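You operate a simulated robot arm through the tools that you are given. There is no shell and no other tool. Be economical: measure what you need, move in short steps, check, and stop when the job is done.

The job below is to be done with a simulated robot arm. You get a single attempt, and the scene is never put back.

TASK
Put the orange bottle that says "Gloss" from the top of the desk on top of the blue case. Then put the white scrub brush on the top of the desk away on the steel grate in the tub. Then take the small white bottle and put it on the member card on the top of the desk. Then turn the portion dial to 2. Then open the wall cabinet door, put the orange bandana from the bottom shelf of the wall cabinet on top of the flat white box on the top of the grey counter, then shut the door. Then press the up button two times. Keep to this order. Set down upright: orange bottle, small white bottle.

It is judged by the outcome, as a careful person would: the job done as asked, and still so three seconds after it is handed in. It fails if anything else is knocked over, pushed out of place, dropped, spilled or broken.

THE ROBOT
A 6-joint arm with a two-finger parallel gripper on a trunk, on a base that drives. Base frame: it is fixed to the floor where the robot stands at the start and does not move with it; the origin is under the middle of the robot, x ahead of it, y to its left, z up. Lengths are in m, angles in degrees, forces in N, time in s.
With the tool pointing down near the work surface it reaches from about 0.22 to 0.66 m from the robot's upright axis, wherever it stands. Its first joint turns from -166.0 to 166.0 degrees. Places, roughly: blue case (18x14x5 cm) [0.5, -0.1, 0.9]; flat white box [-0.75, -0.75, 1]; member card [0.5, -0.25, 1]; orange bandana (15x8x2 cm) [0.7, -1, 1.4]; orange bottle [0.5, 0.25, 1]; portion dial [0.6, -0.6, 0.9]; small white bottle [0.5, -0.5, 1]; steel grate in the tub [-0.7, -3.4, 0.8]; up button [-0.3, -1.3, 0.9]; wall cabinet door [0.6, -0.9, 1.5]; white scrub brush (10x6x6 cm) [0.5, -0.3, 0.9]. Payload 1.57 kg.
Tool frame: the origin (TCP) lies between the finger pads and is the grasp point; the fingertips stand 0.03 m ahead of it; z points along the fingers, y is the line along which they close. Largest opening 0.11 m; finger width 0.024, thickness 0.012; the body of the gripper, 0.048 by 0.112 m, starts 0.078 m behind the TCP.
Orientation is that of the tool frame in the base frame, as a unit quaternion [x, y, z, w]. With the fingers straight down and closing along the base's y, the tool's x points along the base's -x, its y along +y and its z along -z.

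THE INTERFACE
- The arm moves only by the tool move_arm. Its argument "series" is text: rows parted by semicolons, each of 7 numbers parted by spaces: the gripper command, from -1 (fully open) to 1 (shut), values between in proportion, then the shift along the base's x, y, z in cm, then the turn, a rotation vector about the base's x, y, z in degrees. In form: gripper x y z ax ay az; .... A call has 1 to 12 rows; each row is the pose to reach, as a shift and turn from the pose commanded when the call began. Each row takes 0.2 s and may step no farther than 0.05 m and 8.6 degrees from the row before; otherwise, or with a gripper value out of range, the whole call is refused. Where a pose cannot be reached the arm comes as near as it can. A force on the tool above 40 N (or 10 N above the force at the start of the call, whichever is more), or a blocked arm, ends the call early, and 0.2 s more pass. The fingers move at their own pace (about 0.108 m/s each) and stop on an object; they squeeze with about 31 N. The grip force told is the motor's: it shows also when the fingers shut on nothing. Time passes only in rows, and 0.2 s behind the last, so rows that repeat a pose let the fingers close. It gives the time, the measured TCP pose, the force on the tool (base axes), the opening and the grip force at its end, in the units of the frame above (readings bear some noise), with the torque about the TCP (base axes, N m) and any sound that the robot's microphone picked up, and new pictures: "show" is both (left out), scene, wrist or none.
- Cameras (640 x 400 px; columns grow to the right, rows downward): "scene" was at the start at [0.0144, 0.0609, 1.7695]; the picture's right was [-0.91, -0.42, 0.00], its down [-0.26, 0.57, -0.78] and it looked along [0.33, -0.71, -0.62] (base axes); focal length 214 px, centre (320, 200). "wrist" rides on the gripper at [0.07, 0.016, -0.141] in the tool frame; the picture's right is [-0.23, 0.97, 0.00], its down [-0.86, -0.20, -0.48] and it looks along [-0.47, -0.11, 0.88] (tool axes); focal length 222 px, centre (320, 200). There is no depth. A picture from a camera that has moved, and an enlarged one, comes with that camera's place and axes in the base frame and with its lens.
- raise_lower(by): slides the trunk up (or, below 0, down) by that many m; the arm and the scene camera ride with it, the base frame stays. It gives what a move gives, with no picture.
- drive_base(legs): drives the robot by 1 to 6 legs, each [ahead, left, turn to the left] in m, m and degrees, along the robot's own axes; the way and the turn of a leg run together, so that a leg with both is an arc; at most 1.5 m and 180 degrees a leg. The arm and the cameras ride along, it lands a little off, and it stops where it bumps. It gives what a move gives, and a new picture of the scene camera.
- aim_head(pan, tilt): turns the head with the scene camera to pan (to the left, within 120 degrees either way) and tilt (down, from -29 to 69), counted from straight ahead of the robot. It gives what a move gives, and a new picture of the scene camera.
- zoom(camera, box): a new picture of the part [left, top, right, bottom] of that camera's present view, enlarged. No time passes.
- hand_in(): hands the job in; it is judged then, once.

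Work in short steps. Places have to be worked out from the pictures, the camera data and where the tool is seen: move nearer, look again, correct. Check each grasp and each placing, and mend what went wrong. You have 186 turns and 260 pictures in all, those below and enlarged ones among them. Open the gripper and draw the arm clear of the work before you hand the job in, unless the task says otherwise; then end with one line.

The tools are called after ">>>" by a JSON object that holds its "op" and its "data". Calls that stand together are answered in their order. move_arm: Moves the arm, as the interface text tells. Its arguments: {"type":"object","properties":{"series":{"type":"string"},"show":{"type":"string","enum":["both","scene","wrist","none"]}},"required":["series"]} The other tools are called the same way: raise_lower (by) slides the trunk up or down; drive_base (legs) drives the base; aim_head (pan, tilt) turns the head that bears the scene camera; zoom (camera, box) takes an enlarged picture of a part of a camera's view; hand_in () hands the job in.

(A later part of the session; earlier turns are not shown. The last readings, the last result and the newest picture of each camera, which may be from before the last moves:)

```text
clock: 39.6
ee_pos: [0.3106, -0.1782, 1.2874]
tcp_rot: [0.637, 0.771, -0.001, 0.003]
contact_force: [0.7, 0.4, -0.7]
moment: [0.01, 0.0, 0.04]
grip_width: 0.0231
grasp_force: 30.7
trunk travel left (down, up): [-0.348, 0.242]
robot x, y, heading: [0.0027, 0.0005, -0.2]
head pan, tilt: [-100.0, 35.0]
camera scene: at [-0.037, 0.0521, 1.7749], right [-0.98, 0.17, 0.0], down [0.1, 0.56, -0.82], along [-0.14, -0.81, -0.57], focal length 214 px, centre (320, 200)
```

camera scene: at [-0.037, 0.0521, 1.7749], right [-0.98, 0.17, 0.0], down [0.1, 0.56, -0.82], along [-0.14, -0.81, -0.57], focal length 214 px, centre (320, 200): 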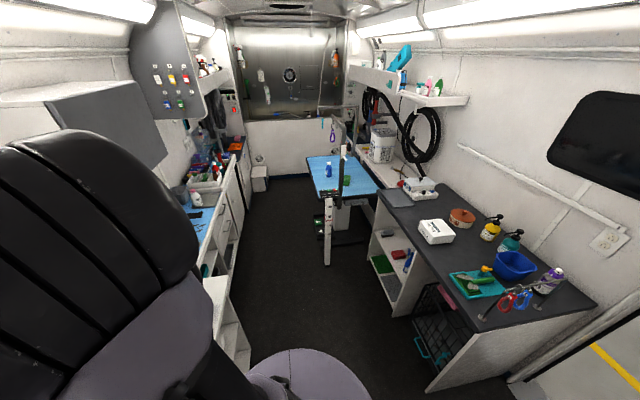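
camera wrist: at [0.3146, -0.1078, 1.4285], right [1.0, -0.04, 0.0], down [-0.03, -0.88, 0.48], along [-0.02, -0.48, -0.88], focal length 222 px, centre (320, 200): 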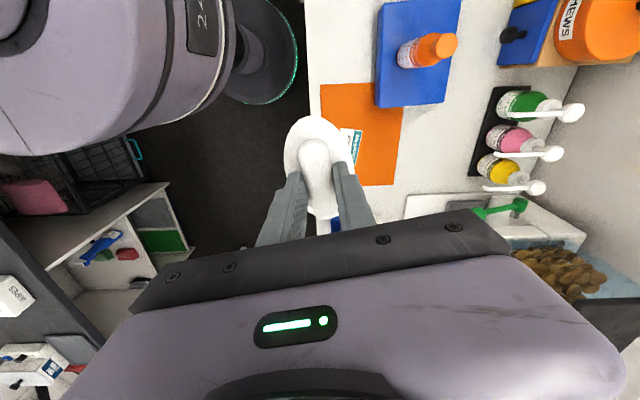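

The aisle runs along -y at x ≈ 0.1, with the grooming table at x -0.8..-0.29, y -2.2..-1.4 and the tub behind it. I turn right and drive down the aisle in stages.

>>> {"op": "drive_base", "data": {"legs": [[0, 0, -90], [0.7, 0.08, 0]]}}

>>> {"op": "aim_head", "data": {"pan": -25, "tilt": 35}}

```text
clock: 47.2
ee_pos: [-0.0916, -1.0049, 1.2885]
tcp_rot: [0.995, 0.097, -0.002, 0.002]
contact_force: [-0.2, -0.3, -1.8]
moment: [-0.01, 0.03, 0.05]
grip_width: 0.0232
grasp_force: 30.8
trunk travel left (down, up): [-0.348, 0.242]
robot x, y, heading: [0.0825, -0.6932, -89.8]
head pan, tilt: [-100.0, 35.0]
camera scene: at [0.1372, -0.6599, 1.7749], right [0.17, 0.99, 0.0], down [0.57, -0.1, -0.82], along [-0.81, 0.14, -0.57], focal length 214 px, centre (320, 200)
```

scene: 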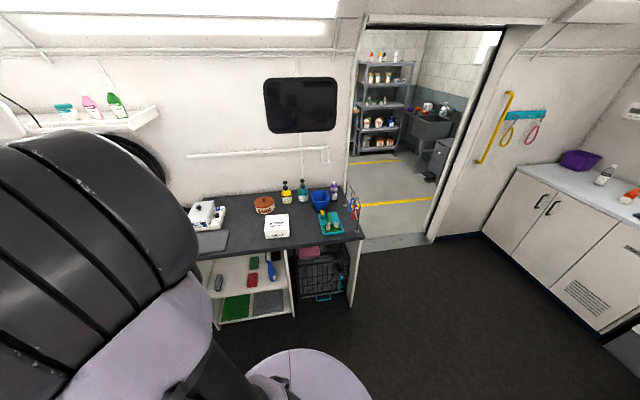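

```text
clock: 48.7
ee_pos: [-0.0919, -1.004, 1.2883]
tcp_rot: [0.995, 0.097, -0.002, 0.002]
contact_force: [0.1, 0.0, -1.5]
moment: [0.02, 0.0, 0.03]
grip_width: 0.0233
grasp_force: 30.9
trunk travel left (down, up): [-0.348, 0.242]
robot x, y, heading: [0.0876, -0.6932, -89.7]
head pan, tilt: [-25.0, 35.0]
camera scene: at [0.1868, -0.7544, 1.7749], right [-0.91, 0.42, 0.0], down [0.24, 0.52, -0.82], along [-0.35, -0.74, -0.57], focal length 214 px, centre (320, 200)
```

scene: 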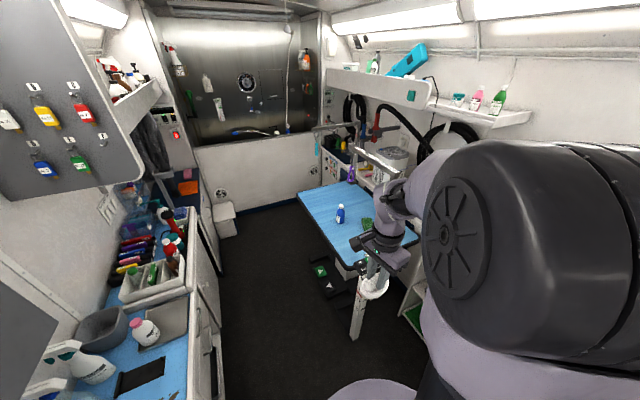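

The elbow sticks out to the table side, so I swing the gripper to the robot's left (+x) before driving on.

>>> {"op": "move_arm", "data": {"series": "1 4.5 -1 0 0 0 0; 1 9 -2 0 0 0 0; 1 13.5 -2 0 0 0 0; 1 18 -2 0 0 0 0; 1 22 -1 0 0 0 0; 1 22 -1 0 0 0 0", "show": "scene"}}

```text
clock: 50.1
ee_pos: [0.1254, -1.0138, 1.2868]
tcp_rot: [0.995, 0.097, -0.003, 0.001]
contact_force: [0.5, -0.4, -1.3]
moment: [0.02, -0.03, -0.01]
grip_width: 0.0233
grasp_force: 30.9
trunk travel left (down, up): [-0.348, 0.242]
robot x, y, heading: [0.0859, -0.6938, -89.7]
head pan, tilt: [-25.0, 35.0]
camera scene: at [0.1861, -0.7549, 1.7749], right [-0.91, 0.42, 0.0], down [0.24, 0.52, -0.82], along [-0.34, -0.74, -0.57], focal length 214 px, centre (320, 200)
```

scene: 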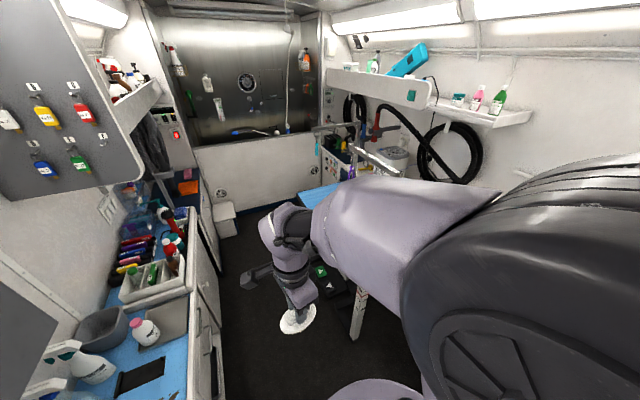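

The grey piece by the wrist is the camera bracket, not floor clutter. I drive on to y ≈ -2.1.

>>> {"op": "drive_base", "data": {"legs": [[0.75, 0, 0], [0.7, 0, 0]]}}

>>> {"op": "aim_head", "data": {"pan": -40, "tilt": 45}}

```text
clock: 57.6
ee_pos: [0.1301, -2.464, 1.2861]
tcp_rot: [0.995, 0.097, -0.002, 0.002]
contact_force: [0.0, 0.7, -0.4]
moment: [0.04, 0.02, -0.01]
grip_width: 0.0234
grasp_force: 30.8
trunk travel left (down, up): [-0.348, 0.242]
robot x, y, heading: [0.0881, -2.1471, -89.7]
head pan, tilt: [-25.0, 35.0]
camera scene: at [0.19, -2.2051, 1.7749], right [-0.91, 0.42, 0.0], down [0.24, 0.52, -0.82], along [-0.34, -0.74, -0.57], focal length 214 px, centre (320, 200)
```

scene: 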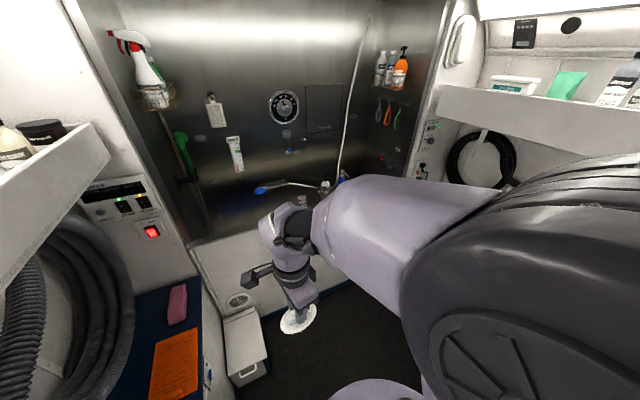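

```text
clock: 58.4
ee_pos: [0.1302, -2.4642, 1.2856]
tcp_rot: [0.995, 0.097, -0.003, 0.002]
contact_force: [0.2, -1.0, -0.7]
moment: [-0.01, 0.01, 0.01]
grip_width: 0.0232
grasp_force: 31.4
trunk travel left (down, up): [-0.348, 0.242]
robot x, y, heading: [0.0881, -2.1432, -89.7]
head pan, tilt: [-40.0, 45.0]
camera scene: at [0.1749, -2.187, 1.7601], right [-0.77, 0.64, 0.0], down [0.45, 0.54, -0.71], along [-0.45, -0.54, -0.71], focal length 214 px, centre (320, 200)
```

scene: 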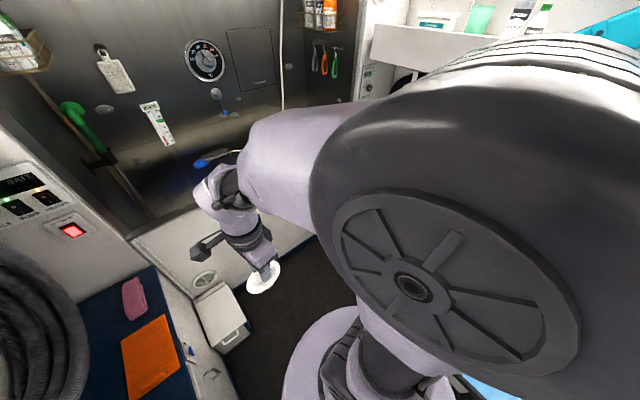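

I look with the wrist camera and the head less to the right to place the tub.

>>> {"op": "aim_head", "data": {"pan": 0, "tilt": 25}}

>>> {"op": "move_arm", "data": {"series": "1 0 0 0 0 0 0", "show": "wrist"}}

```text
clock: 59.4
ee_pos: [0.1299, -2.464, 1.2854]
tcp_rot: [0.995, 0.097, -0.003, 0.002]
contact_force: [-0.1, 0.0, -1.2]
moment: [-0.02, 0.0, -0.03]
grip_width: 0.0235
grasp_force: 31.1
trunk travel left (down, up): [-0.348, 0.242]
robot x, y, heading: [0.0868, -2.1423, -89.6]
head pan, tilt: [0.0, 25.0]
camera scene: at [0.2272, -2.2168, 1.7906], right [-1.0, 0.0, 0.0], down [0.0, 0.42, -0.91], along [0.0, -0.91, -0.42], focal length 214 px, centre (320, 200)
```

scene: 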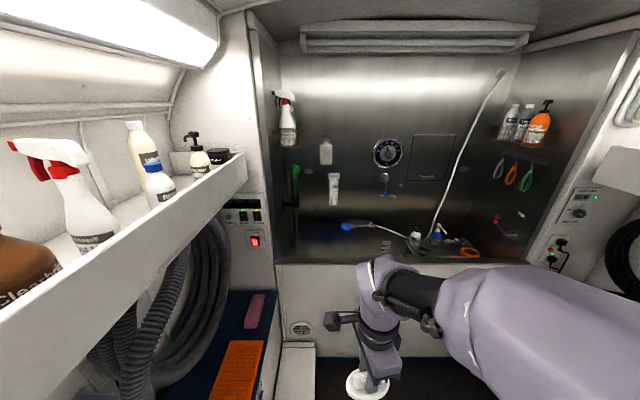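

```text
clock: 59.8
ee_pos: [0.1292, -2.465, 1.2859]
tcp_rot: [0.995, 0.097, -0.003, 0.002]
contact_force: [-0.3, 0.1, -1.0]
moment: [0.03, 0.01, -0.02]
grip_width: 0.0231
grasp_force: 31.4
trunk travel left (down, up): [-0.348, 0.242]
robot x, y, heading: [0.0914, -2.1417, -89.6]
head pan, tilt: [0.0, 25.0]
camera wrist: at [0.2022, -2.4662, 1.4275], right [-0.04, -1.0, 0.0], down [-0.88, 0.03, 0.48], along [-0.48, 0.01, -0.88], focal length 222 px, centre (320, 200)
```

wrist: 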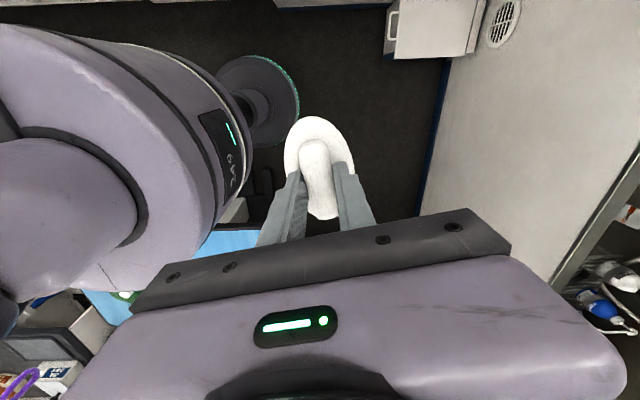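

The tub front is at y ≈ -3.17. I drive 0.5 m ahead, then sidestep right to about (-0.5, -2.65).

>>> {"op": "drive_base", "data": {"legs": [[0.52, 0, 0], [0, -0.4, 0]]}}

>>> {"op": "aim_head", "data": {"pan": 0, "tilt": 55}}

```text
clock: 64.9
ee_pos: [-0.2668, -2.9721, 1.2866]
tcp_rot: [0.996, 0.094, -0.003, 0.001]
contact_force: [-0.3, 1.0, -1.5]
moment: [-0.01, -0.06, 0.0]
grip_width: 0.0233
grasp_force: 31.5
trunk travel left (down, up): [-0.348, 0.242]
robot x, y, heading: [-0.3036, -2.6509, -90.3]
head pan, tilt: [0.0, 25.0]
camera scene: at [-0.167, -2.725, 1.7907], right [-1.0, 0.0, 0.0], down [0.0, 0.42, -0.91], along [0.0, -0.91, -0.42], focal length 214 px, centre (320, 200)
```

scene: 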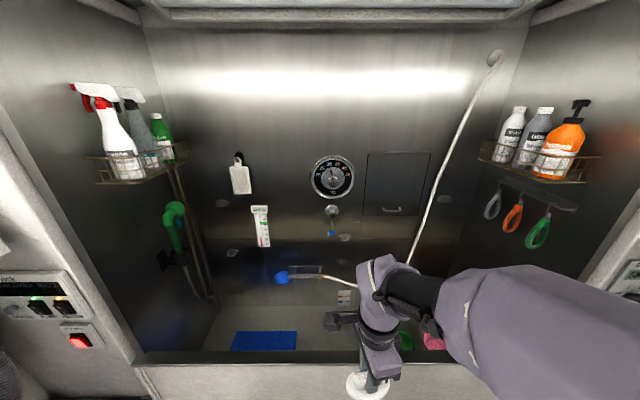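

```text
clock: 65.8
ee_pos: [-0.2656, -2.9696, 1.2866]
tcp_rot: [0.996, 0.093, -0.003, 0.003]
contact_force: [0.3, 1.1, -0.7]
moment: [-0.01, -0.01, -0.01]
grip_width: 0.0232
grasp_force: 30.8
trunk travel left (down, up): [-0.348, 0.242]
robot x, y, heading: [-0.3011, -2.6499, -90.3]
head pan, tilt: [0.0, 55.0]
camera scene: at [-0.1658, -2.7195, 1.771], right [-1.0, 0.0, 0.0], down [0.0, 0.61, -0.79], along [0.0, -0.79, -0.61], focal length 214 px, centre (320, 200)
```

scene: 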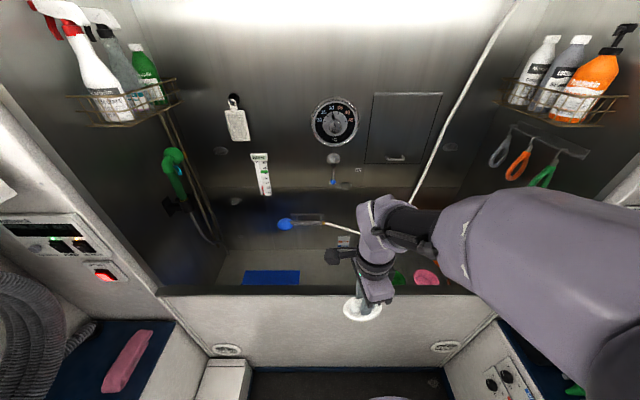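

I sidestep a bit more to the right and forward, then look down into the tub with the wrist camera.

>>> {"op": "drive_base", "data": {"legs": [[0.1, -0.25, 0]]}}

>>> {"op": "move_arm", "data": {"series": "1 3 0 2 0 0 0; 1 7 -1 4 0 0 0; 1 7 -5 6 0 0 0; 1 7 -9.5 6 0 0 0; 1 7 -14 6 0 0 0; 1 7 -18 6 0 0 0; 1 7 -18 6 0 0 0"}}

```text
clock: 67.1
ee_pos: [-0.3709, -3.0162, 1.2875]
tcp_rot: [0.996, 0.092, -0.006, 0.003]
contact_force: [0.6, 0.2, -1.5]
moment: [-0.01, 0.01, -0.01]
grip_width: 0.023
grasp_force: 30.9
trunk travel left (down, up): [-0.348, 0.242]
robot x, y, heading: [-0.4161, -2.6946, -90.3]
head pan, tilt: [0.0, 55.0]
stopped in leg 1: the robot was blocked; the commanded pose is now the measured one
camera scene: at [-0.2698, -2.7634, 1.7696], right [-1.0, 0.02, 0.01], down [0.01, 0.61, -0.79], along [-0.02, -0.79, -0.61], focal length 214 px, centre (320, 200)
```

scene: 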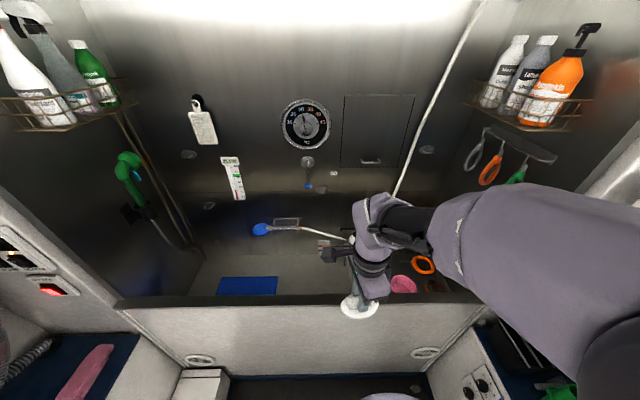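

```text
clock: 68.7
ee_pos: [-0.302, -3.1929, 1.3479]
tcp_rot: [0.996, 0.093, -0.006, 0.005]
contact_force: [0.3, -0.5, -1.7]
moment: [0.01, -0.01, 0.0]
grip_width: 0.0233
grasp_force: 31.1
trunk travel left (down, up): [-0.348, 0.242]
robot x, y, heading: [-0.418, -2.697, -90.2]
head pan, tilt: [0.0, 55.0]
camera scene: at [-0.2734, -2.7484, 1.7471], right [-1.0, 0.05, 0.01], down [0.04, 0.81, -0.59], along [-0.04, -0.59, -0.81], focal length 214 px, centre (320, 200)
camera wrist: at [-0.2286, -3.1961, 1.4886], right [-0.04, -1.0, 0.01], down [-0.87, 0.04, 0.49], along [-0.49, 0.01, -0.87], focal length 222 px, centre (320, 200)
```

scene: 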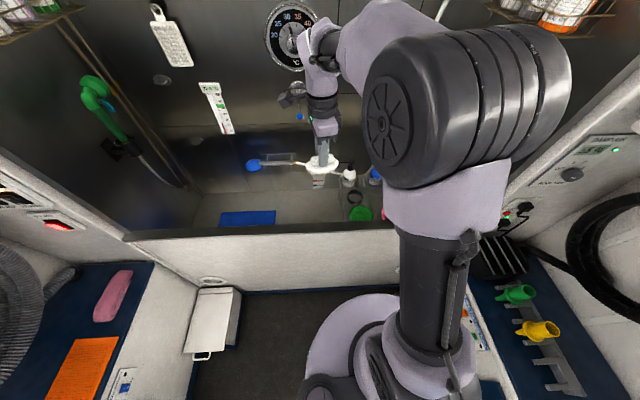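
wrist: 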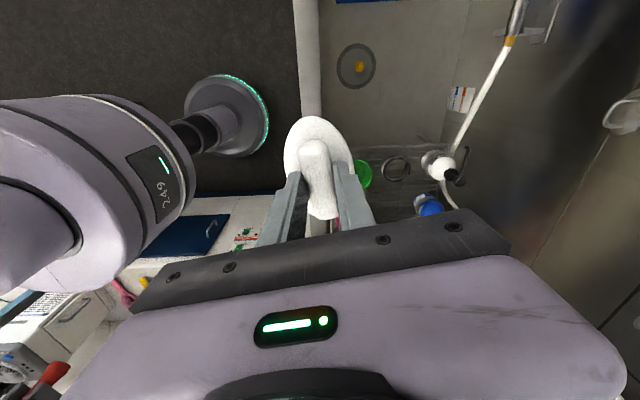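

The base touched the right-hand bench at x ≈ -0.7. I back off slightly left and go forward toward the tub front.

>>> {"op": "drive_base", "data": {"legs": [[0, 0.03, 0], [0.15, 0, 0]]}}

>>> {"op": "aim_head", "data": {"pan": -20, "tilt": 60}}

```text
clock: 70.5
ee_pos: [-0.2818, -3.3479, 1.3476]
tcp_rot: [0.996, 0.094, -0.002, 0.003]
contact_force: [0.1, 0.5, -0.7]
moment: [0.03, 0.02, 0.0]
grip_width: 0.0233
grasp_force: 30.6
trunk travel left (down, up): [-0.348, 0.242]
robot x, y, heading: [-0.3933, -2.8463, -90.4]
head pan, tilt: [0.0, 55.0]
camera scene: at [-0.2514, -2.9023, 1.7466], right [-1.0, 0.01, 0.0], down [0.0, 0.82, -0.57], along [0.0, -0.57, -0.82], focal length 214 px, centre (320, 200)
```

scene: 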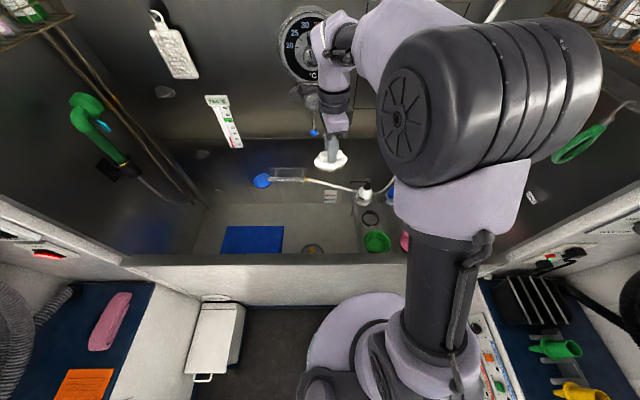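

```text
clock: 71.4
ee_pos: [-0.2811, -3.3451, 1.348]
tcp_rot: [0.996, 0.094, -0.002, 0.004]
contact_force: [-0.5, 0.1, -1.2]
moment: [0.0, -0.02, 0.0]
grip_width: 0.0232
grasp_force: 31.2
trunk travel left (down, up): [-0.348, 0.242]
robot x, y, heading: [-0.3893, -2.8469, -90.3]
head pan, tilt: [-20.0, 60.0]
camera scene: at [-0.2744, -2.891, 1.7406], right [-0.94, 0.35, 0.0], down [0.3, 0.81, -0.5], along [-0.17, -0.47, -0.87], focal length 214 px, centre (320, 200)
```

scene: 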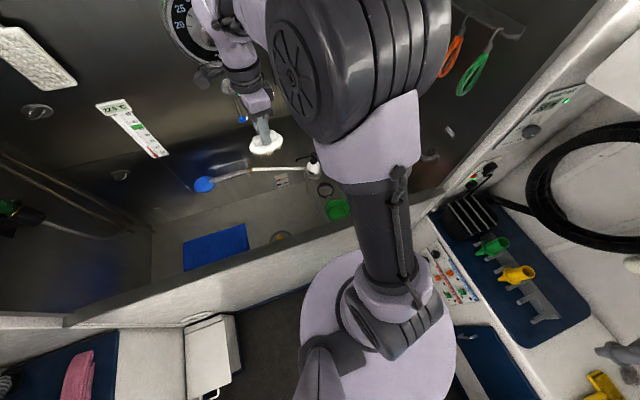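

I take the wrist view into the tub.

>>> {"op": "move_arm", "data": {"series": "1 2 0 2 0 0 0; 1 2 0 2 0 0 0", "show": "wrist"}}

>>> {"op": "zoom", "data": {"camera": "wrist", "box": [220, 60, 460, 220]}}

```text
clock: 72.0
ee_pos: [-0.2621, -3.3457, 1.3675]
tcp_rot: [0.996, 0.093, -0.002, 0.004]
contact_force: [-0.1, -0.3, -0.6]
moment: [-0.01, 0.0, -0.01]
grip_width: 0.0233
grasp_force: 30.4
trunk travel left (down, up): [-0.348, 0.242]
robot x, y, heading: [-0.3914, -2.8479, -90.3]
head pan, tilt: [-20.0, 60.0]
camera wrist: at [-0.1895, -3.3485, 1.5089], right [-0.04, -1.0, 0.01], down [-0.88, 0.04, 0.48], along [-0.48, 0.01, -0.88], focal length 222 px, centre (320, 200)
```

wrist: 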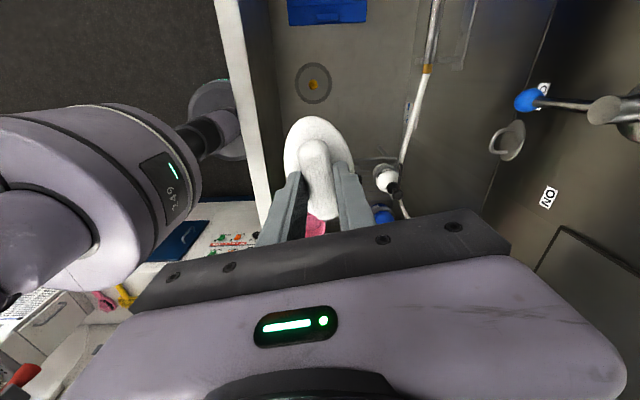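

```text
2.50 times, centred on (340, 140) of wrist
camera zoom: at [-0.1895, -3.3485, 1.5089], right [-0.04, -1.0, 0.01], down [-0.88, 0.04, 0.48], along [-0.48, 0.01, -0.88], focal length 555 px, centre (270, 350)
```

zoom: 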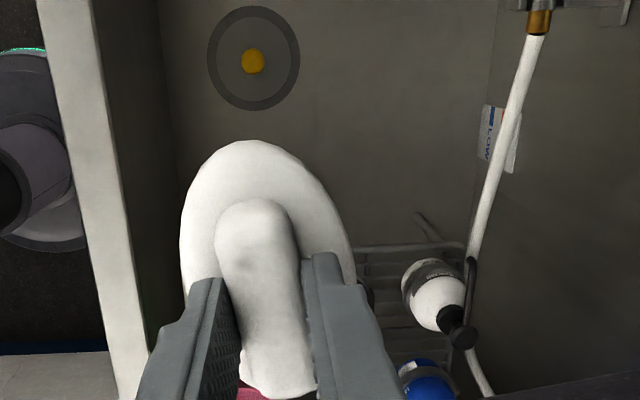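

The grate lies at the right end of the tub, hidden behind the brush. I shift the gripper back and right so the wrist camera sees past it.

>>> {"op": "move_arm", "data": {"series": "1 -3 4 0 0 0 0; 1 -6 8 0 0 0 0; 1 -9 12 0 0 0 0; 1 -12 16 0 0 0 0; 1 -15 18 0 0 0 0; 1 -15 18 0 0 0 0", "show": "both"}}

>>> {"op": "zoom", "data": {"camera": "wrist", "box": [330, 90, 530, 220]}}

```text
clock: 73.4
ee_pos: [-0.412, -3.1663, 1.3643]
tcp_rot: [0.996, 0.093, -0.001, 0.0]
contact_force: [0.0, 0.0, -1.0]
moment: [0.04, 0.02, -0.01]
grip_width: 0.0231
grasp_force: 30.8
trunk travel left (down, up): [-0.348, 0.242]
robot x, y, heading: [-0.3876, -2.8477, -89.9]
head pan, tilt: [-20.0, 60.0]
camera scene: at [-0.2851, -2.8868, 1.7413], right [-0.86, 0.51, 0.0], down [0.44, 0.74, -0.51], along [-0.26, -0.44, -0.86], focal length 214 px, centre (320, 200)
camera wrist: at [-0.3389, -3.1692, 1.5063], right [-0.04, -1.0, 0.0], down [-0.88, 0.04, 0.48], along [-0.48, 0.02, -0.88], focal length 222 px, centre (320, 200)
```

scene: 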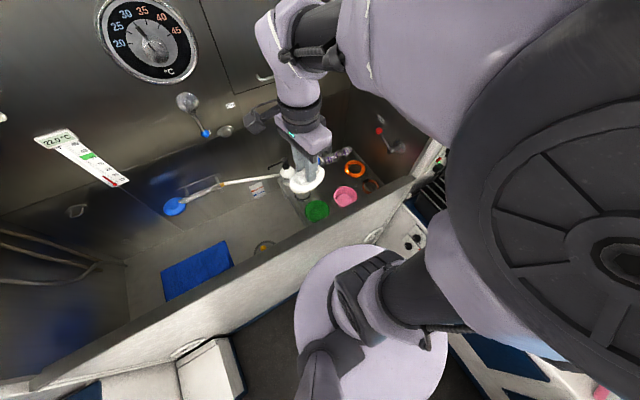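
wrist: 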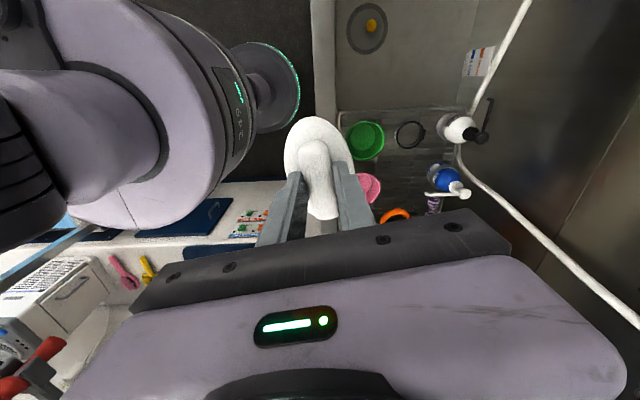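

```text
3.08 times, centred on (430, 155) of wrist
camera zoom: at [-0.3389, -3.1692, 1.5063], right [-0.04, -1.0, 0.0], down [-0.88, 0.04, 0.48], along [-0.48, 0.02, -0.88], focal length 684 px, centre (-18, 338)
```

zoom: 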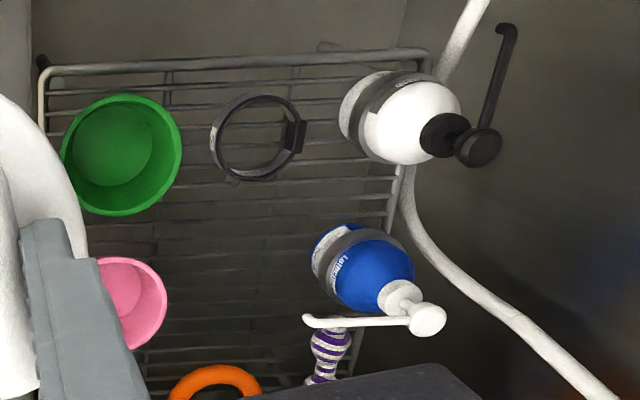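

The grate is a wire rack around y -3.23..-3.59, x < -0.43, at z ≈ 0.8, with cups and pump bottles on it. A free spot lies near (-0.573, -3.38) between the cups; I turn the tool so the brush lies along y and hover there at z 1.16.

>>> {"op": "move_arm", "data": {"series": "1 -1.6 -2.1 0 0 0 7.9; 1 -3.2 -4.2 0 0 0 15.8; 1 -4.8 -6.3 -2 0 0 23.7; 1 -6.4 -8.4 -4 0 0 31.6; 1 -8 -10.6 -6 0 0 39.5; 1 -9.6 -12.8 -8 0 0 47.4; 1 -11.2 -15 -11 0 0 55.3; 1 -12.8 -17.2 -14 0 0 63.2; 1 -14.4 -19.4 -17 0 0 71.1; 1 -16.1 -21.4 -20 0 0 79; 1 -16.1 -21.4 -20 0 0 79", "show": "both"}}

>>> {"op": "zoom", "data": {"camera": "wrist", "box": [200, 50, 460, 220]}}

```text
clock: 75.8
ee_pos: [-0.5754, -3.3781, 1.1688]
tcp_rot: [0.709, 0.705, 0.0, 0.005]
contact_force: [0.2, 0.2, 0.0]
moment: [0.01, 0.02, -0.01]
grip_width: 0.0235
grasp_force: 31.0
trunk travel left (down, up): [-0.348, 0.242]
robot x, y, heading: [-0.3881, -2.8441, -90.4]
head pan, tilt: [-20.0, 60.0]
camera scene: at [-0.2738, -2.8902, 1.7406], right [-0.94, 0.35, 0.0], down [0.3, 0.81, -0.5], along [-0.17, -0.47, -0.87], focal length 214 px, centre (320, 200)
camera wrist: at [-0.5577, -3.3082, 1.3095], right [0.97, -0.23, 0.01], down [-0.21, -0.85, 0.48], along [-0.1, -0.47, -0.88], focal length 222 px, centre (320, 200)
```

scene: 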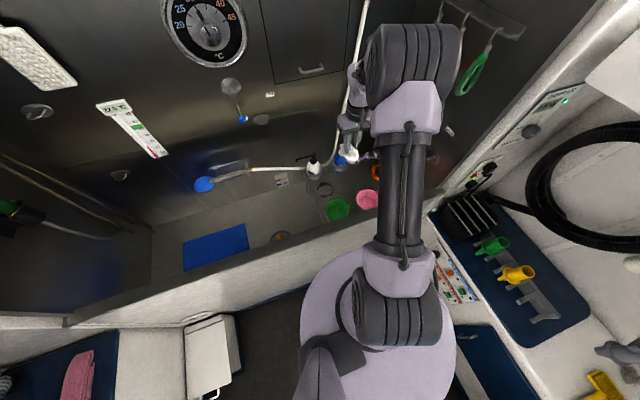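
wrist: 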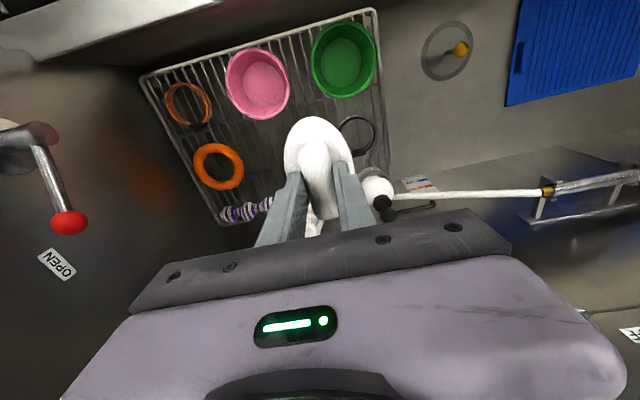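

```text
2.35 times, centred on (330, 135) of wrist
camera zoom: at [-0.5577, -3.3082, 1.3095], right [0.97, -0.23, 0.01], down [-0.21, -0.85, 0.48], along [-0.1, -0.47, -0.88], focal length 523 px, centre (296, 353)
```

zoom: 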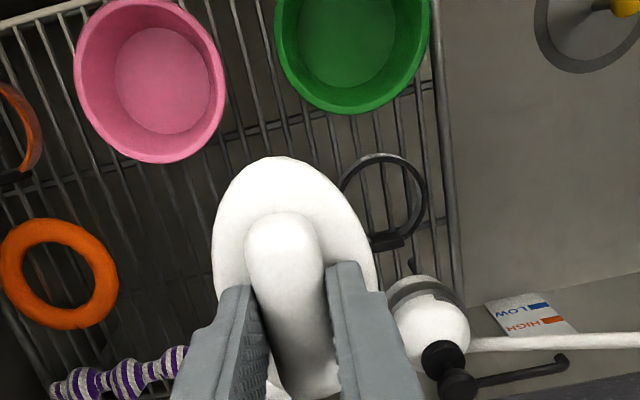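

The layout is confirmed and the spot is free between the cups and the ring. I check the blue pump's nozzle from the scene camera before lowering.

>>> {"op": "zoom", "data": {"camera": "scene", "box": [280, 110, 420, 230]}}

```text
3.33 times, centred on (350, 170) of scene
camera zoom: at [-0.2738, -2.8902, 1.7406], right [-0.94, 0.35, 0.0], down [0.3, 0.81, -0.5], along [-0.17, -0.47, -0.87], focal length 715 px, centre (220, 300)
```

zoom: 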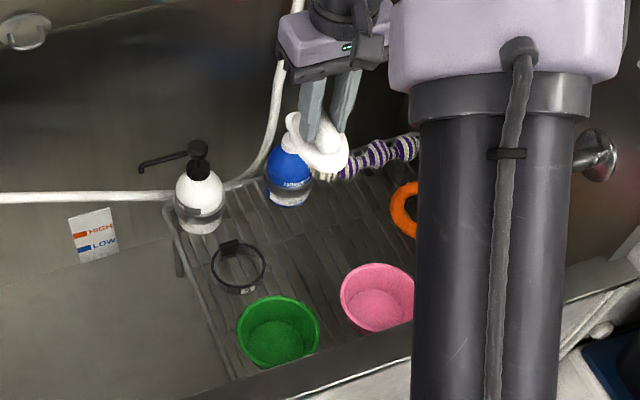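

The free spot is visible between the pumps and cups. I lower to z ≈ 0.93 and look again.

>>> {"op": "move_arm", "data": {"series": "1 -0.2 0 -4 0 0 0; 1 -0.3 0 -8 0 0 0; 1 -0.3 0 -12 0 0 0; 1 -0.3 0 -16 0 0 0; 1 -0.3 0 -20 0 0 0; 1 -0.3 0 -24 0 0 0; 1 -0.3 0 -24 0 0 0", "show": "wrist"}}

>>> {"op": "zoom", "data": {"camera": "scene", "box": [280, 110, 420, 230]}}

```text
clock: 77.4
ee_pos: [-0.5744, -3.3788, 0.9273]
tcp_rot: [0.709, 0.705, 0.0, 0.005]
contact_force: [0.4, 1.0, -1.2]
moment: [-0.02, 0.0, -0.04]
grip_width: 0.0232
grasp_force: 31.3
trunk travel left (down, up): [-0.348, 0.242]
robot x, y, heading: [-0.3895, -2.844, -90.4]
head pan, tilt: [-20.0, 60.0]
camera wrist: at [-0.5588, -3.3083, 1.0681], right [0.97, -0.23, 0.01], down [-0.21, -0.85, 0.48], along [-0.11, -0.47, -0.88], focal length 222 px, centre (320, 200)
```

wrist: 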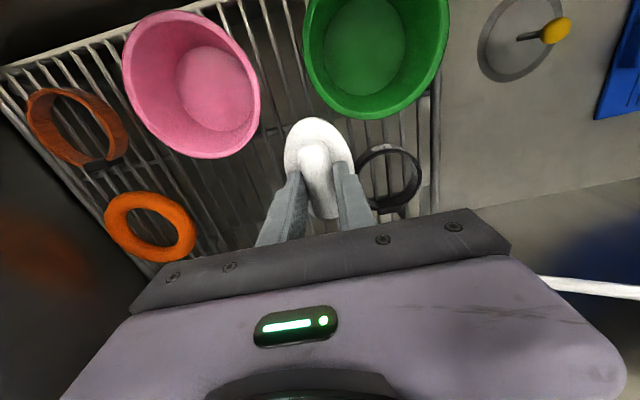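

```text
3.33 times, centred on (350, 170) of scene
camera zoom: at [-0.2744, -2.8907, 1.7406], right [-0.94, 0.35, 0.0], down [0.3, 0.81, -0.5], along [-0.17, -0.47, -0.87], focal length 715 px, centre (220, 300)
```

zoom: 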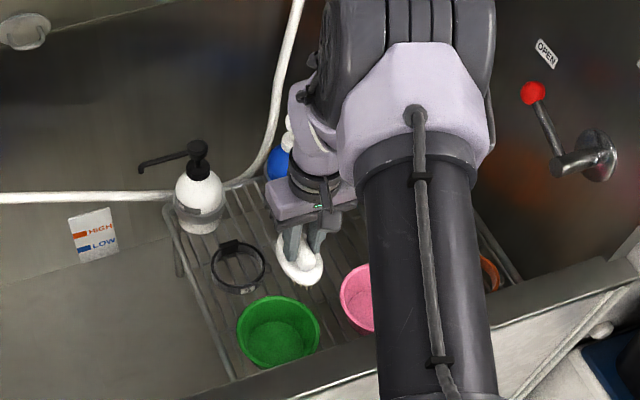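

There is clearance all round; I move 6 mm away from the black ring and lower, then probe for contact.

>>> {"op": "move_arm", "data": {"series": "1 -0.6 0 -2 0 0 0; 1 -0.6 0 -4 0 0 0; 1 -0.6 0 -4.5 0 0 0; 1 -0.6 0 -4.9 0 0 0; 1 -0.6 0 -5.2 0 0 0; 1 -0.6 0 -5.2 0 0 0", "show": "none"}}

>>> {"op": "move_arm", "data": {"series": "1 0 0 -0.3 0 0 0; 1 0 0 -0.6 0 0 0; 1 0 0 -0.9 0 0 0; 1 0 0 -0.9 0 0 0", "show": "wrist"}}

```text
clock: 78.8
ee_pos: [-0.582, -3.3799, 0.8756]
tcp_rot: [0.709, 0.705, 0.001, 0.005]
contact_force: [0.5, -0.7, -1.1]
moment: [0.0, 0.02, 0.01]
grip_width: 0.0231
grasp_force: 31.3
trunk travel left (down, up): [-0.348, 0.242]
robot x, y, heading: [-0.391, -2.8439, -90.2]
head pan, tilt: [-20.0, 60.0]
```

```text
clock: 79.8
ee_pos: [-0.5816, -3.3805, 0.8663]
tcp_rot: [0.708, 0.706, 0.001, 0.004]
contact_force: [0.0, -0.3, -1.6]
moment: [0.01, -0.02, -0.01]
grip_width: 0.0233
grasp_force: 30.5
trunk travel left (down, up): [-0.348, 0.242]
robot x, y, heading: [-0.3887, -2.8487, -90.2]
head pan, tilt: [-20.0, 60.0]
camera wrist: at [-0.5651, -3.3105, 1.008], right [0.97, -0.23, 0.01], down [-0.21, -0.85, 0.48], along [-0.11, -0.47, -0.88], focal length 222 px, centre (320, 200)
```

wrist: 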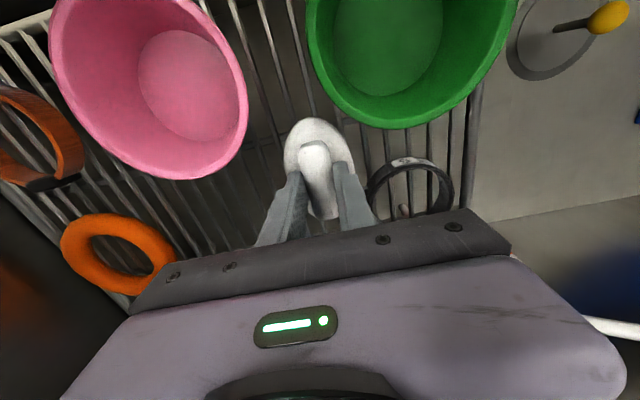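

Still no contact; I continue probing down.

>>> {"op": "move_arm", "data": {"series": "1 0 0 -0.3 0 0 0; 1 0 0 -0.6 0 0 0; 1 0 0 -0.9 0 0 0; 1 0 0 -1.2 0 0 0; 1 0 0 -1.2 0 0 0", "show": "none"}}

>>> {"op": "move_arm", "data": {"series": "1 0 0 -0.3 0 0 0; 1 0 0 -0.6 0 0 0; 1 0 0 -0.9 0 0 0; 1 0 0 -1.2 0 0 0; 1 0 0 -1.2 0 0 0", "show": "wrist"}}

```text
clock: 80.5
ee_pos: [-0.5827, -3.3807, 0.8639]
tcp_rot: [0.71, 0.704, -0.002, 0.006]
contact_force: [0.6, 4.6, 16.6]
moment: [0.47, 0.18, -0.14]
grip_width: 0.0234
grasp_force: 31.2
trunk travel left (down, up): [-0.348, 0.242]
robot x, y, heading: [-0.389, -2.8488, -90.1]
head pan, tilt: [-20.0, 60.0]
stopped in row 3: the force on the tool passed its limit at 42 N (the readings are from after the stop); the commanded pose is now the measured one
```

```text
clock: 80.9
ee_pos: [-0.5832, -3.383, 0.8621]
tcp_rot: [0.71, 0.705, -0.004, 0.007]
contact_force: [2.5, 5.5, 26.2]
moment: [1.08, 0.01, -0.27]
grip_width: 0.0231
grasp_force: 31.1
trunk travel left (down, up): [-0.348, 0.242]
robot x, y, heading: [-0.3921, -2.851, -90.5]
head pan, tilt: [-20.0, 60.0]
stopped in row 2: the force on the tool passed its limit at 45 N (the readings are from after the stop); the commanded pose is now the measured one
camera wrist: at [-0.5659, -3.3114, 1.0035], right [0.97, -0.23, 0.01], down [-0.21, -0.85, 0.49], along [-0.11, -0.48, -0.87], focal length 222 px, centre (320, 200)
```

wrist: 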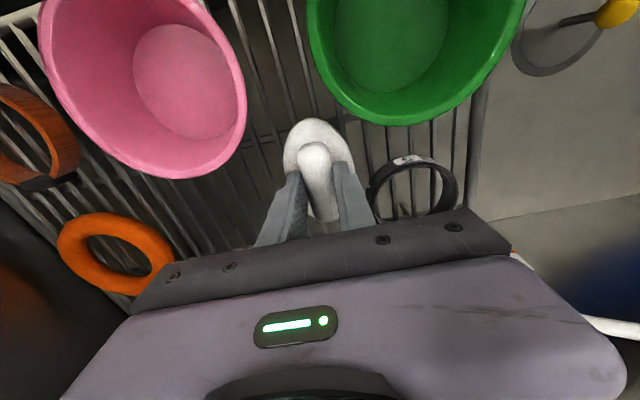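

Contact at the grate. I open modestly and withdraw straight up.

>>> {"op": "move_arm", "data": {"series": "1 0 0 0.2 0 0 0; 0.4 0 0 0.2 0 0 0; 0.1 0 0 0.2 0 0 0; 0.1 0 0 0.2 0 0 0; 0.1 0 0 3 0 0 0; 0.1 0 0 7 0 0 0; 0.1 0 0 11.5 0 0 0; 0.1 0 0 16 0 0 0; 0.1 0 0 20.5 0 0 0; 0.1 0 0 25 0 0 0; 0.1 0 0 29.5 0 0 0; 0.1 0 0 34 0 0 0", "show": "wrist"}}

>>> {"op": "zoom", "data": {"camera": "scene", "box": [280, 110, 420, 230]}}

```text
clock: 83.5
ee_pos: [-0.5836, -3.3839, 1.2016]
tcp_rot: [0.71, 0.705, -0.002, 0.006]
contact_force: [-0.3, 0.1, 0.7]
moment: [0.0, -0.02, 0.03]
grip_width: 0.0497
grasp_force: 0.1
trunk travel left (down, up): [-0.348, 0.242]
robot x, y, heading: [-0.3883, -2.8457, -89.9]
head pan, tilt: [-20.0, 60.0]
camera wrist: at [-0.5672, -3.3119, 1.3427], right [0.97, -0.23, 0.01], down [-0.21, -0.85, 0.49], along [-0.11, -0.48, -0.87], focal length 222 px, centre (320, 200)
```

wrist: 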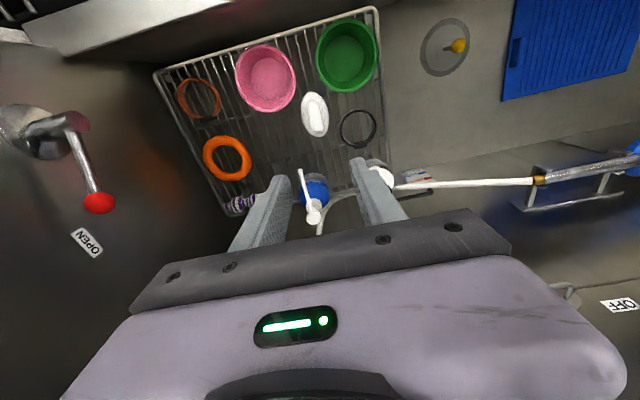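

```text
3.33 times, centred on (350, 170) of scene
camera zoom: at [-0.2741, -2.8902, 1.7406], right [-0.94, 0.35, 0.0], down [0.3, 0.81, -0.5], along [-0.17, -0.47, -0.87], focal length 715 px, centre (220, 300)
```

zoom: 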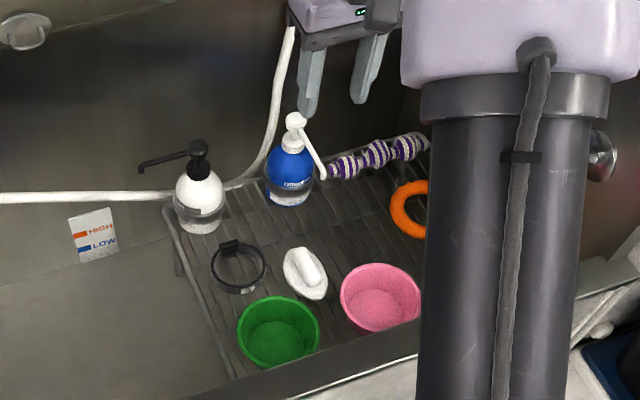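

The brush stands on the grate, nothing disturbed. I tuck the arm in and drive back the way I came.

>>> {"op": "move_arm", "data": {"series": "0.1 3 3 2 0 0 0; 0.1 6 6 4 0 0 0; 0.1 9 9 6 0 0 0; 0.1 12 12 8 0 0 0; 0.1 15 15 9 0 0 0; 0.1 18 18 9 0 0 0; 0.1 21 21 9 0 0 0; 0.1 24 22 9 0 0 0; 0.1 28 22 9 0 0 0; 0.1 28 22 9 0 0 0", "show": "none"}}

>>> {"op": "drive_base", "data": {"legs": [[-0.2, 0, 0], [0, 0.47, 0], [-0.9, 0, 0]]}}

```text
clock: 85.7
ee_pos: [-0.3041, -3.1619, 1.2877]
tcp_rot: [0.709, 0.705, -0.003, 0.006]
contact_force: [-1.2, -0.1, -0.2]
moment: [-0.02, -0.06, 0.0]
grip_width: 0.0496
grasp_force: 0.0
trunk travel left (down, up): [-0.348, 0.242]
robot x, y, heading: [-0.389, -2.8444, -90.3]
head pan, tilt: [-20.0, 60.0]
```

```text
clock: 94.0
ee_pos: [0.1726, -2.0669, 1.2883]
tcp_rot: [0.709, 0.705, -0.003, 0.006]
contact_force: [0.3, -0.1, -0.9]
moment: [-0.03, 0.0, 0.01]
grip_width: 0.0496
grasp_force: 0.0
trunk travel left (down, up): [-0.348, 0.242]
robot x, y, heading: [0.0828, -1.7503, -90.3]
head pan, tilt: [-20.0, 60.0]
camera scene: at [0.2003, -1.7944, 1.7406], right [-0.94, 0.35, 0.0], down [0.3, 0.81, -0.5], along [-0.17, -0.47, -0.87], focal length 214 px, centre (320, 200)
```

scene: 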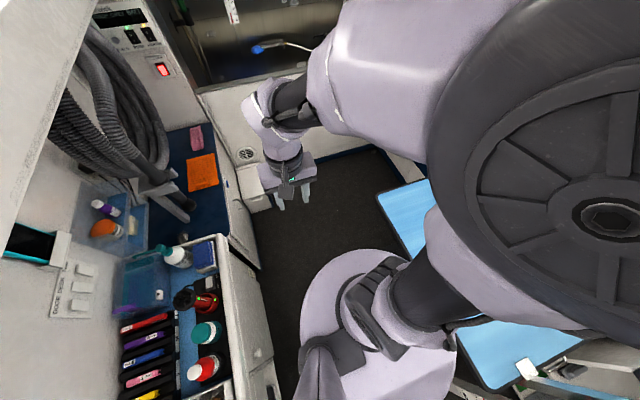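

I continue back to y ≈ -0.35 and turn to face the desk.

>>> {"op": "drive_base", "data": {"legs": [[-0.7, -0.04, 0], [-0.7, -0.04, 0], [0, 0, 90]]}}

>>> {"op": "aim_head", "data": {"pan": 0, "tilt": 55}}

```text
clock: 105.1
ee_pos: [0.3426, -0.2683, 1.2873]
tcp_rot: [0.006, 1.0, 0.002, 0.006]
contact_force: [-0.8, -0.4, 0.0]
moment: [0.0, 0.01, 0.01]
grip_width: 0.0498
grasp_force: 0.1
trunk travel left (down, up): [-0.348, 0.242]
robot x, y, heading: [0.027, -0.353, -0.5]
head pan, tilt: [-20.0, 60.0]
camera scene: at [0.0676, -0.2368, 1.7406], right [-0.35, -0.94, 0.0], down [-0.81, 0.31, -0.5], along [0.47, -0.18, -0.87], focal length 214 px, centre (320, 200)
```

scene: 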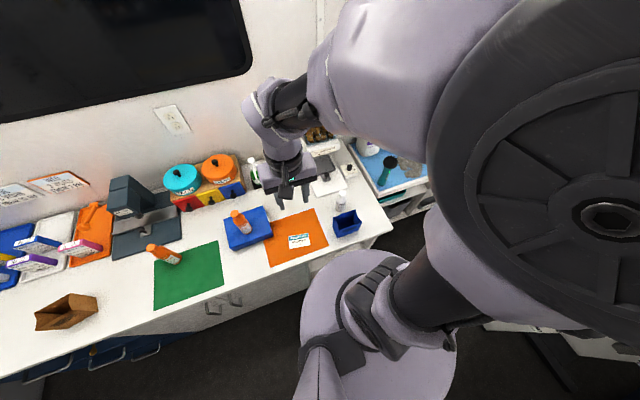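

```text
clock: 106.0
ee_pos: [0.3418, -0.2683, 1.289]
tcp_rot: [0.008, 1.0, 0.003, 0.005]
contact_force: [-0.7, -1.0, -0.1]
moment: [0.01, 0.03, 0.01]
grip_width: 0.0495
grasp_force: 0.0
trunk travel left (down, up): [-0.348, 0.242]
robot x, y, heading: [0.0253, -0.3525, -0.9]
head pan, tilt: [0.0, 55.0]
camera scene: at [0.0726, -0.2286, 1.7432], right [-0.22, -0.97, 0.0], down [-0.82, 0.19, -0.53], along [0.52, -0.12, -0.85], focal length 214 px, centre (320, 200)
```

scene: 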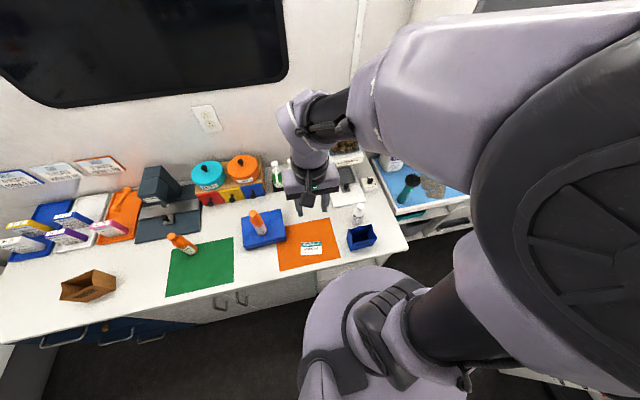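

I move the gripper above the small white bottle, about (0.445, -0.478).

>>> {"op": "move_arm", "data": {"series": "-0.4 1.5 -3.5 -1 0 0 0; -0.4 3 -7 -3 0 0 0; -0.4 4.5 -10.5 -5 0 0 0; -0.4 6 -14 -7 0 0 0; -0.4 8 -17.5 -9 0 0 0; -0.4 10 -21 -11 0 0 0; -0.4 10 -21 -11 0 0 0"}}

>>> {"op": "zoom", "data": {"camera": "scene", "box": [270, 150, 430, 270]}}

>>> {"op": "zoom", "data": {"camera": "wrist", "box": [220, 60, 420, 210]}}

```text
clock: 107.6
ee_pos: [0.4417, -0.4761, 1.1776]
tcp_rot: [0.007, 1.0, 0.003, 0.006]
contact_force: [-0.7, -0.6, -0.3]
moment: [0.01, -0.01, 0.01]
grip_width: 0.0768
grasp_force: 0.0
trunk travel left (down, up): [-0.348, 0.242]
robot x, y, heading: [0.0275, -0.3507, -0.8]
head pan, tilt: [0.0, 55.0]
camera scene: at [0.0765, -0.2133, 1.7466], right [-0.01, -1.0, 0.0], down [-0.82, 0.01, -0.57], along [0.57, -0.01, -0.82], focal length 214 px, centre (320, 200)
camera wrist: at [0.3705, -0.4609, 1.3178], right [0.24, 0.97, 0.01], down [0.85, -0.21, 0.49], along [0.48, -0.11, -0.87], focal length 222 px, centre (320, 200)
```

scene: 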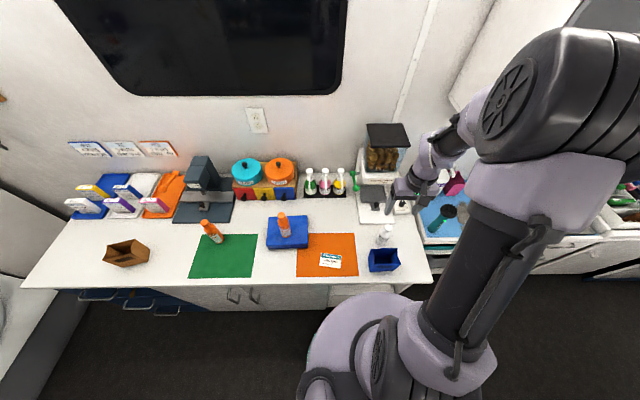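
wrist: 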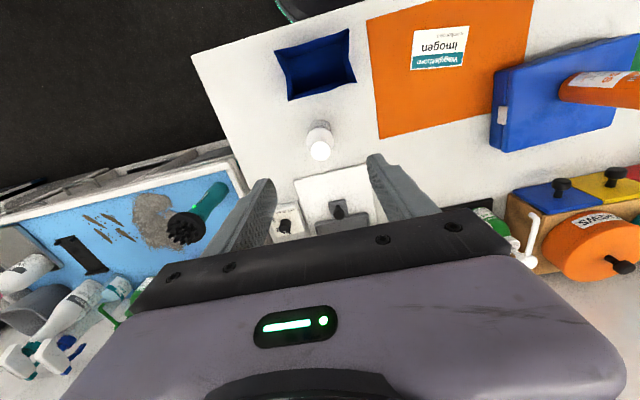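

```text
3.33 times, centred on (350, 210) of scene
camera zoom: at [0.0765, -0.2133, 1.7466], right [-0.01, -1.0, 0.0], down [-0.82, 0.01, -0.57], along [0.57, -0.01, -0.82], focal length 715 px, centre (220, 167)
```

zoom: 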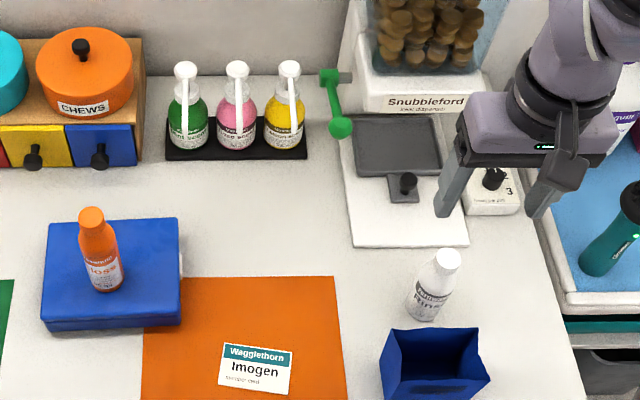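

```text
2.67 times, centred on (320, 135) of wrist
camera zoom: at [0.3705, -0.4609, 1.3178], right [0.24, 0.97, 0.01], down [0.85, -0.21, 0.49], along [0.48, -0.11, -0.87], focal length 592 px, centre (320, 373)
```

zoom: 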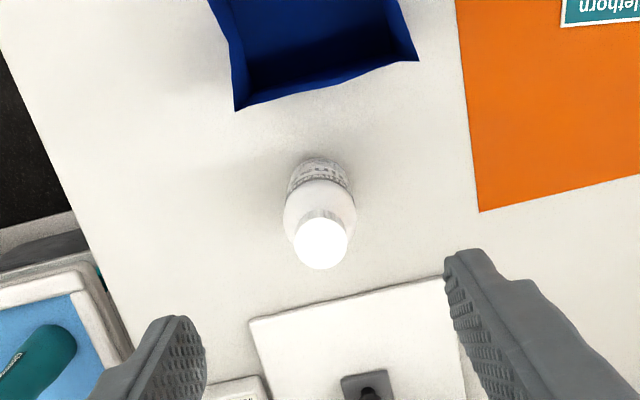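

The white bottle's centre works out at about (0.459, -0.480). I descend around it to z 0.956 and close.

>>> {"op": "move_arm", "data": {"series": "-0.4 0.8 -0.2 -4 0 0 0; -0.4 1.6 -0.4 -8 0 0 0; -0.4 1.6 -0.4 -12 0 0 0; -0.4 1.6 -0.4 -16 0 0 0; -0.4 1.6 -0.4 -19.5 0 0 0; -0.4 1.6 -0.4 -22.1 0 0 0; -0.4 1.6 -0.4 -22.1 0 0 0; 0.3 1.6 -0.4 -22.1 0 0 0; 1 1.6 -0.4 -22.1 0 0 0; 1 1.6 -0.4 -22.1 0 0 0", "show": "wrist"}}

```text
clock: 109.8
ee_pos: [0.4587, -0.4836, 0.9557]
tcp_rot: [0.006, 1.0, 0.003, 0.007]
contact_force: [-0.8, 0.1, -0.2]
moment: [-0.02, 0.03, -0.05]
grip_width: 0.0427
grasp_force: 31.5
trunk travel left (down, up): [-0.348, 0.242]
robot x, y, heading: [0.0266, -0.3512, -0.9]
head pan, tilt: [0.0, 55.0]
camera wrist: at [0.3877, -0.467, 1.0973], right [0.24, 0.97, 0.01], down [0.85, -0.21, 0.49], along [0.47, -0.11, -0.87], focal length 222 px, centre (320, 200)
```

wrist: 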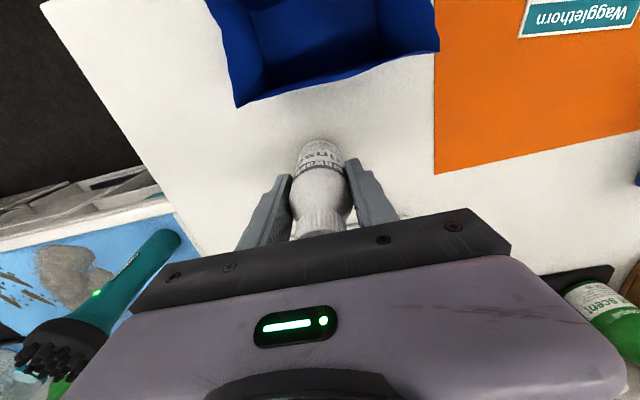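

Gripped at 4.3 cm. I lift, carry it over the card at about (0.377, -0.261), and look.

>>> {"op": "move_arm", "data": {"series": "1 0 0 4 0 0 0; 1 0 0 8 0 0 0; 1 0 0 11 0 0 0; 1 0 4.5 11 0 0 0; 1 -1.5 9 11 0 0 0; 1 -3 13.5 11 0 0 0; 1 -5.5 17.5 11 0 0 0; 1 -8 22 10 0 0 0; 1 -8 22 7 0 0 0; 1 -8 22 4 0 0 0; 1 -8 22 4 0 0 0"}}

>>> {"op": "zoom", "data": {"camera": "scene", "box": [270, 180, 390, 290]}}

>>> {"op": "zoom", "data": {"camera": "wrist", "box": [220, 60, 420, 210]}}

```text
refused: row 8 steps farther than a row can; nothing moved
```

```text
3.64 times, centred on (330, 235) of scene
camera zoom: at [0.0776, -0.2142, 1.7466], right [-0.01, -1.0, 0.0], down [-0.82, 0.01, -0.57], along [0.57, -0.01, -0.82], focal length 780 px, centre (284, 73)
```

zoom: 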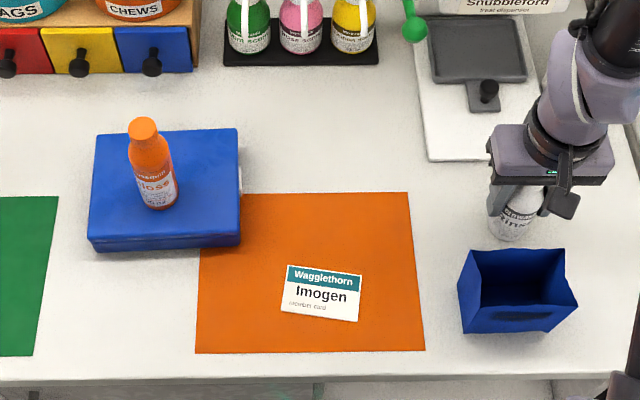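

```text
2.67 times, centred on (320, 135) of wrist
camera zoom: at [0.3877, -0.467, 1.0973], right [0.24, 0.97, 0.01], down [0.85, -0.21, 0.49], along [0.47, -0.11, -0.87], focal length 592 px, centre (320, 373)
```

zoom: 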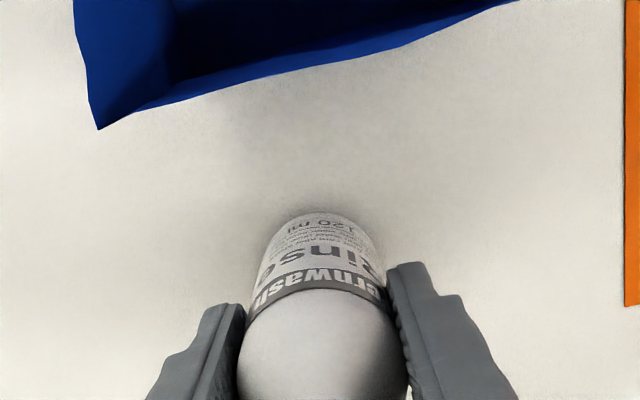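

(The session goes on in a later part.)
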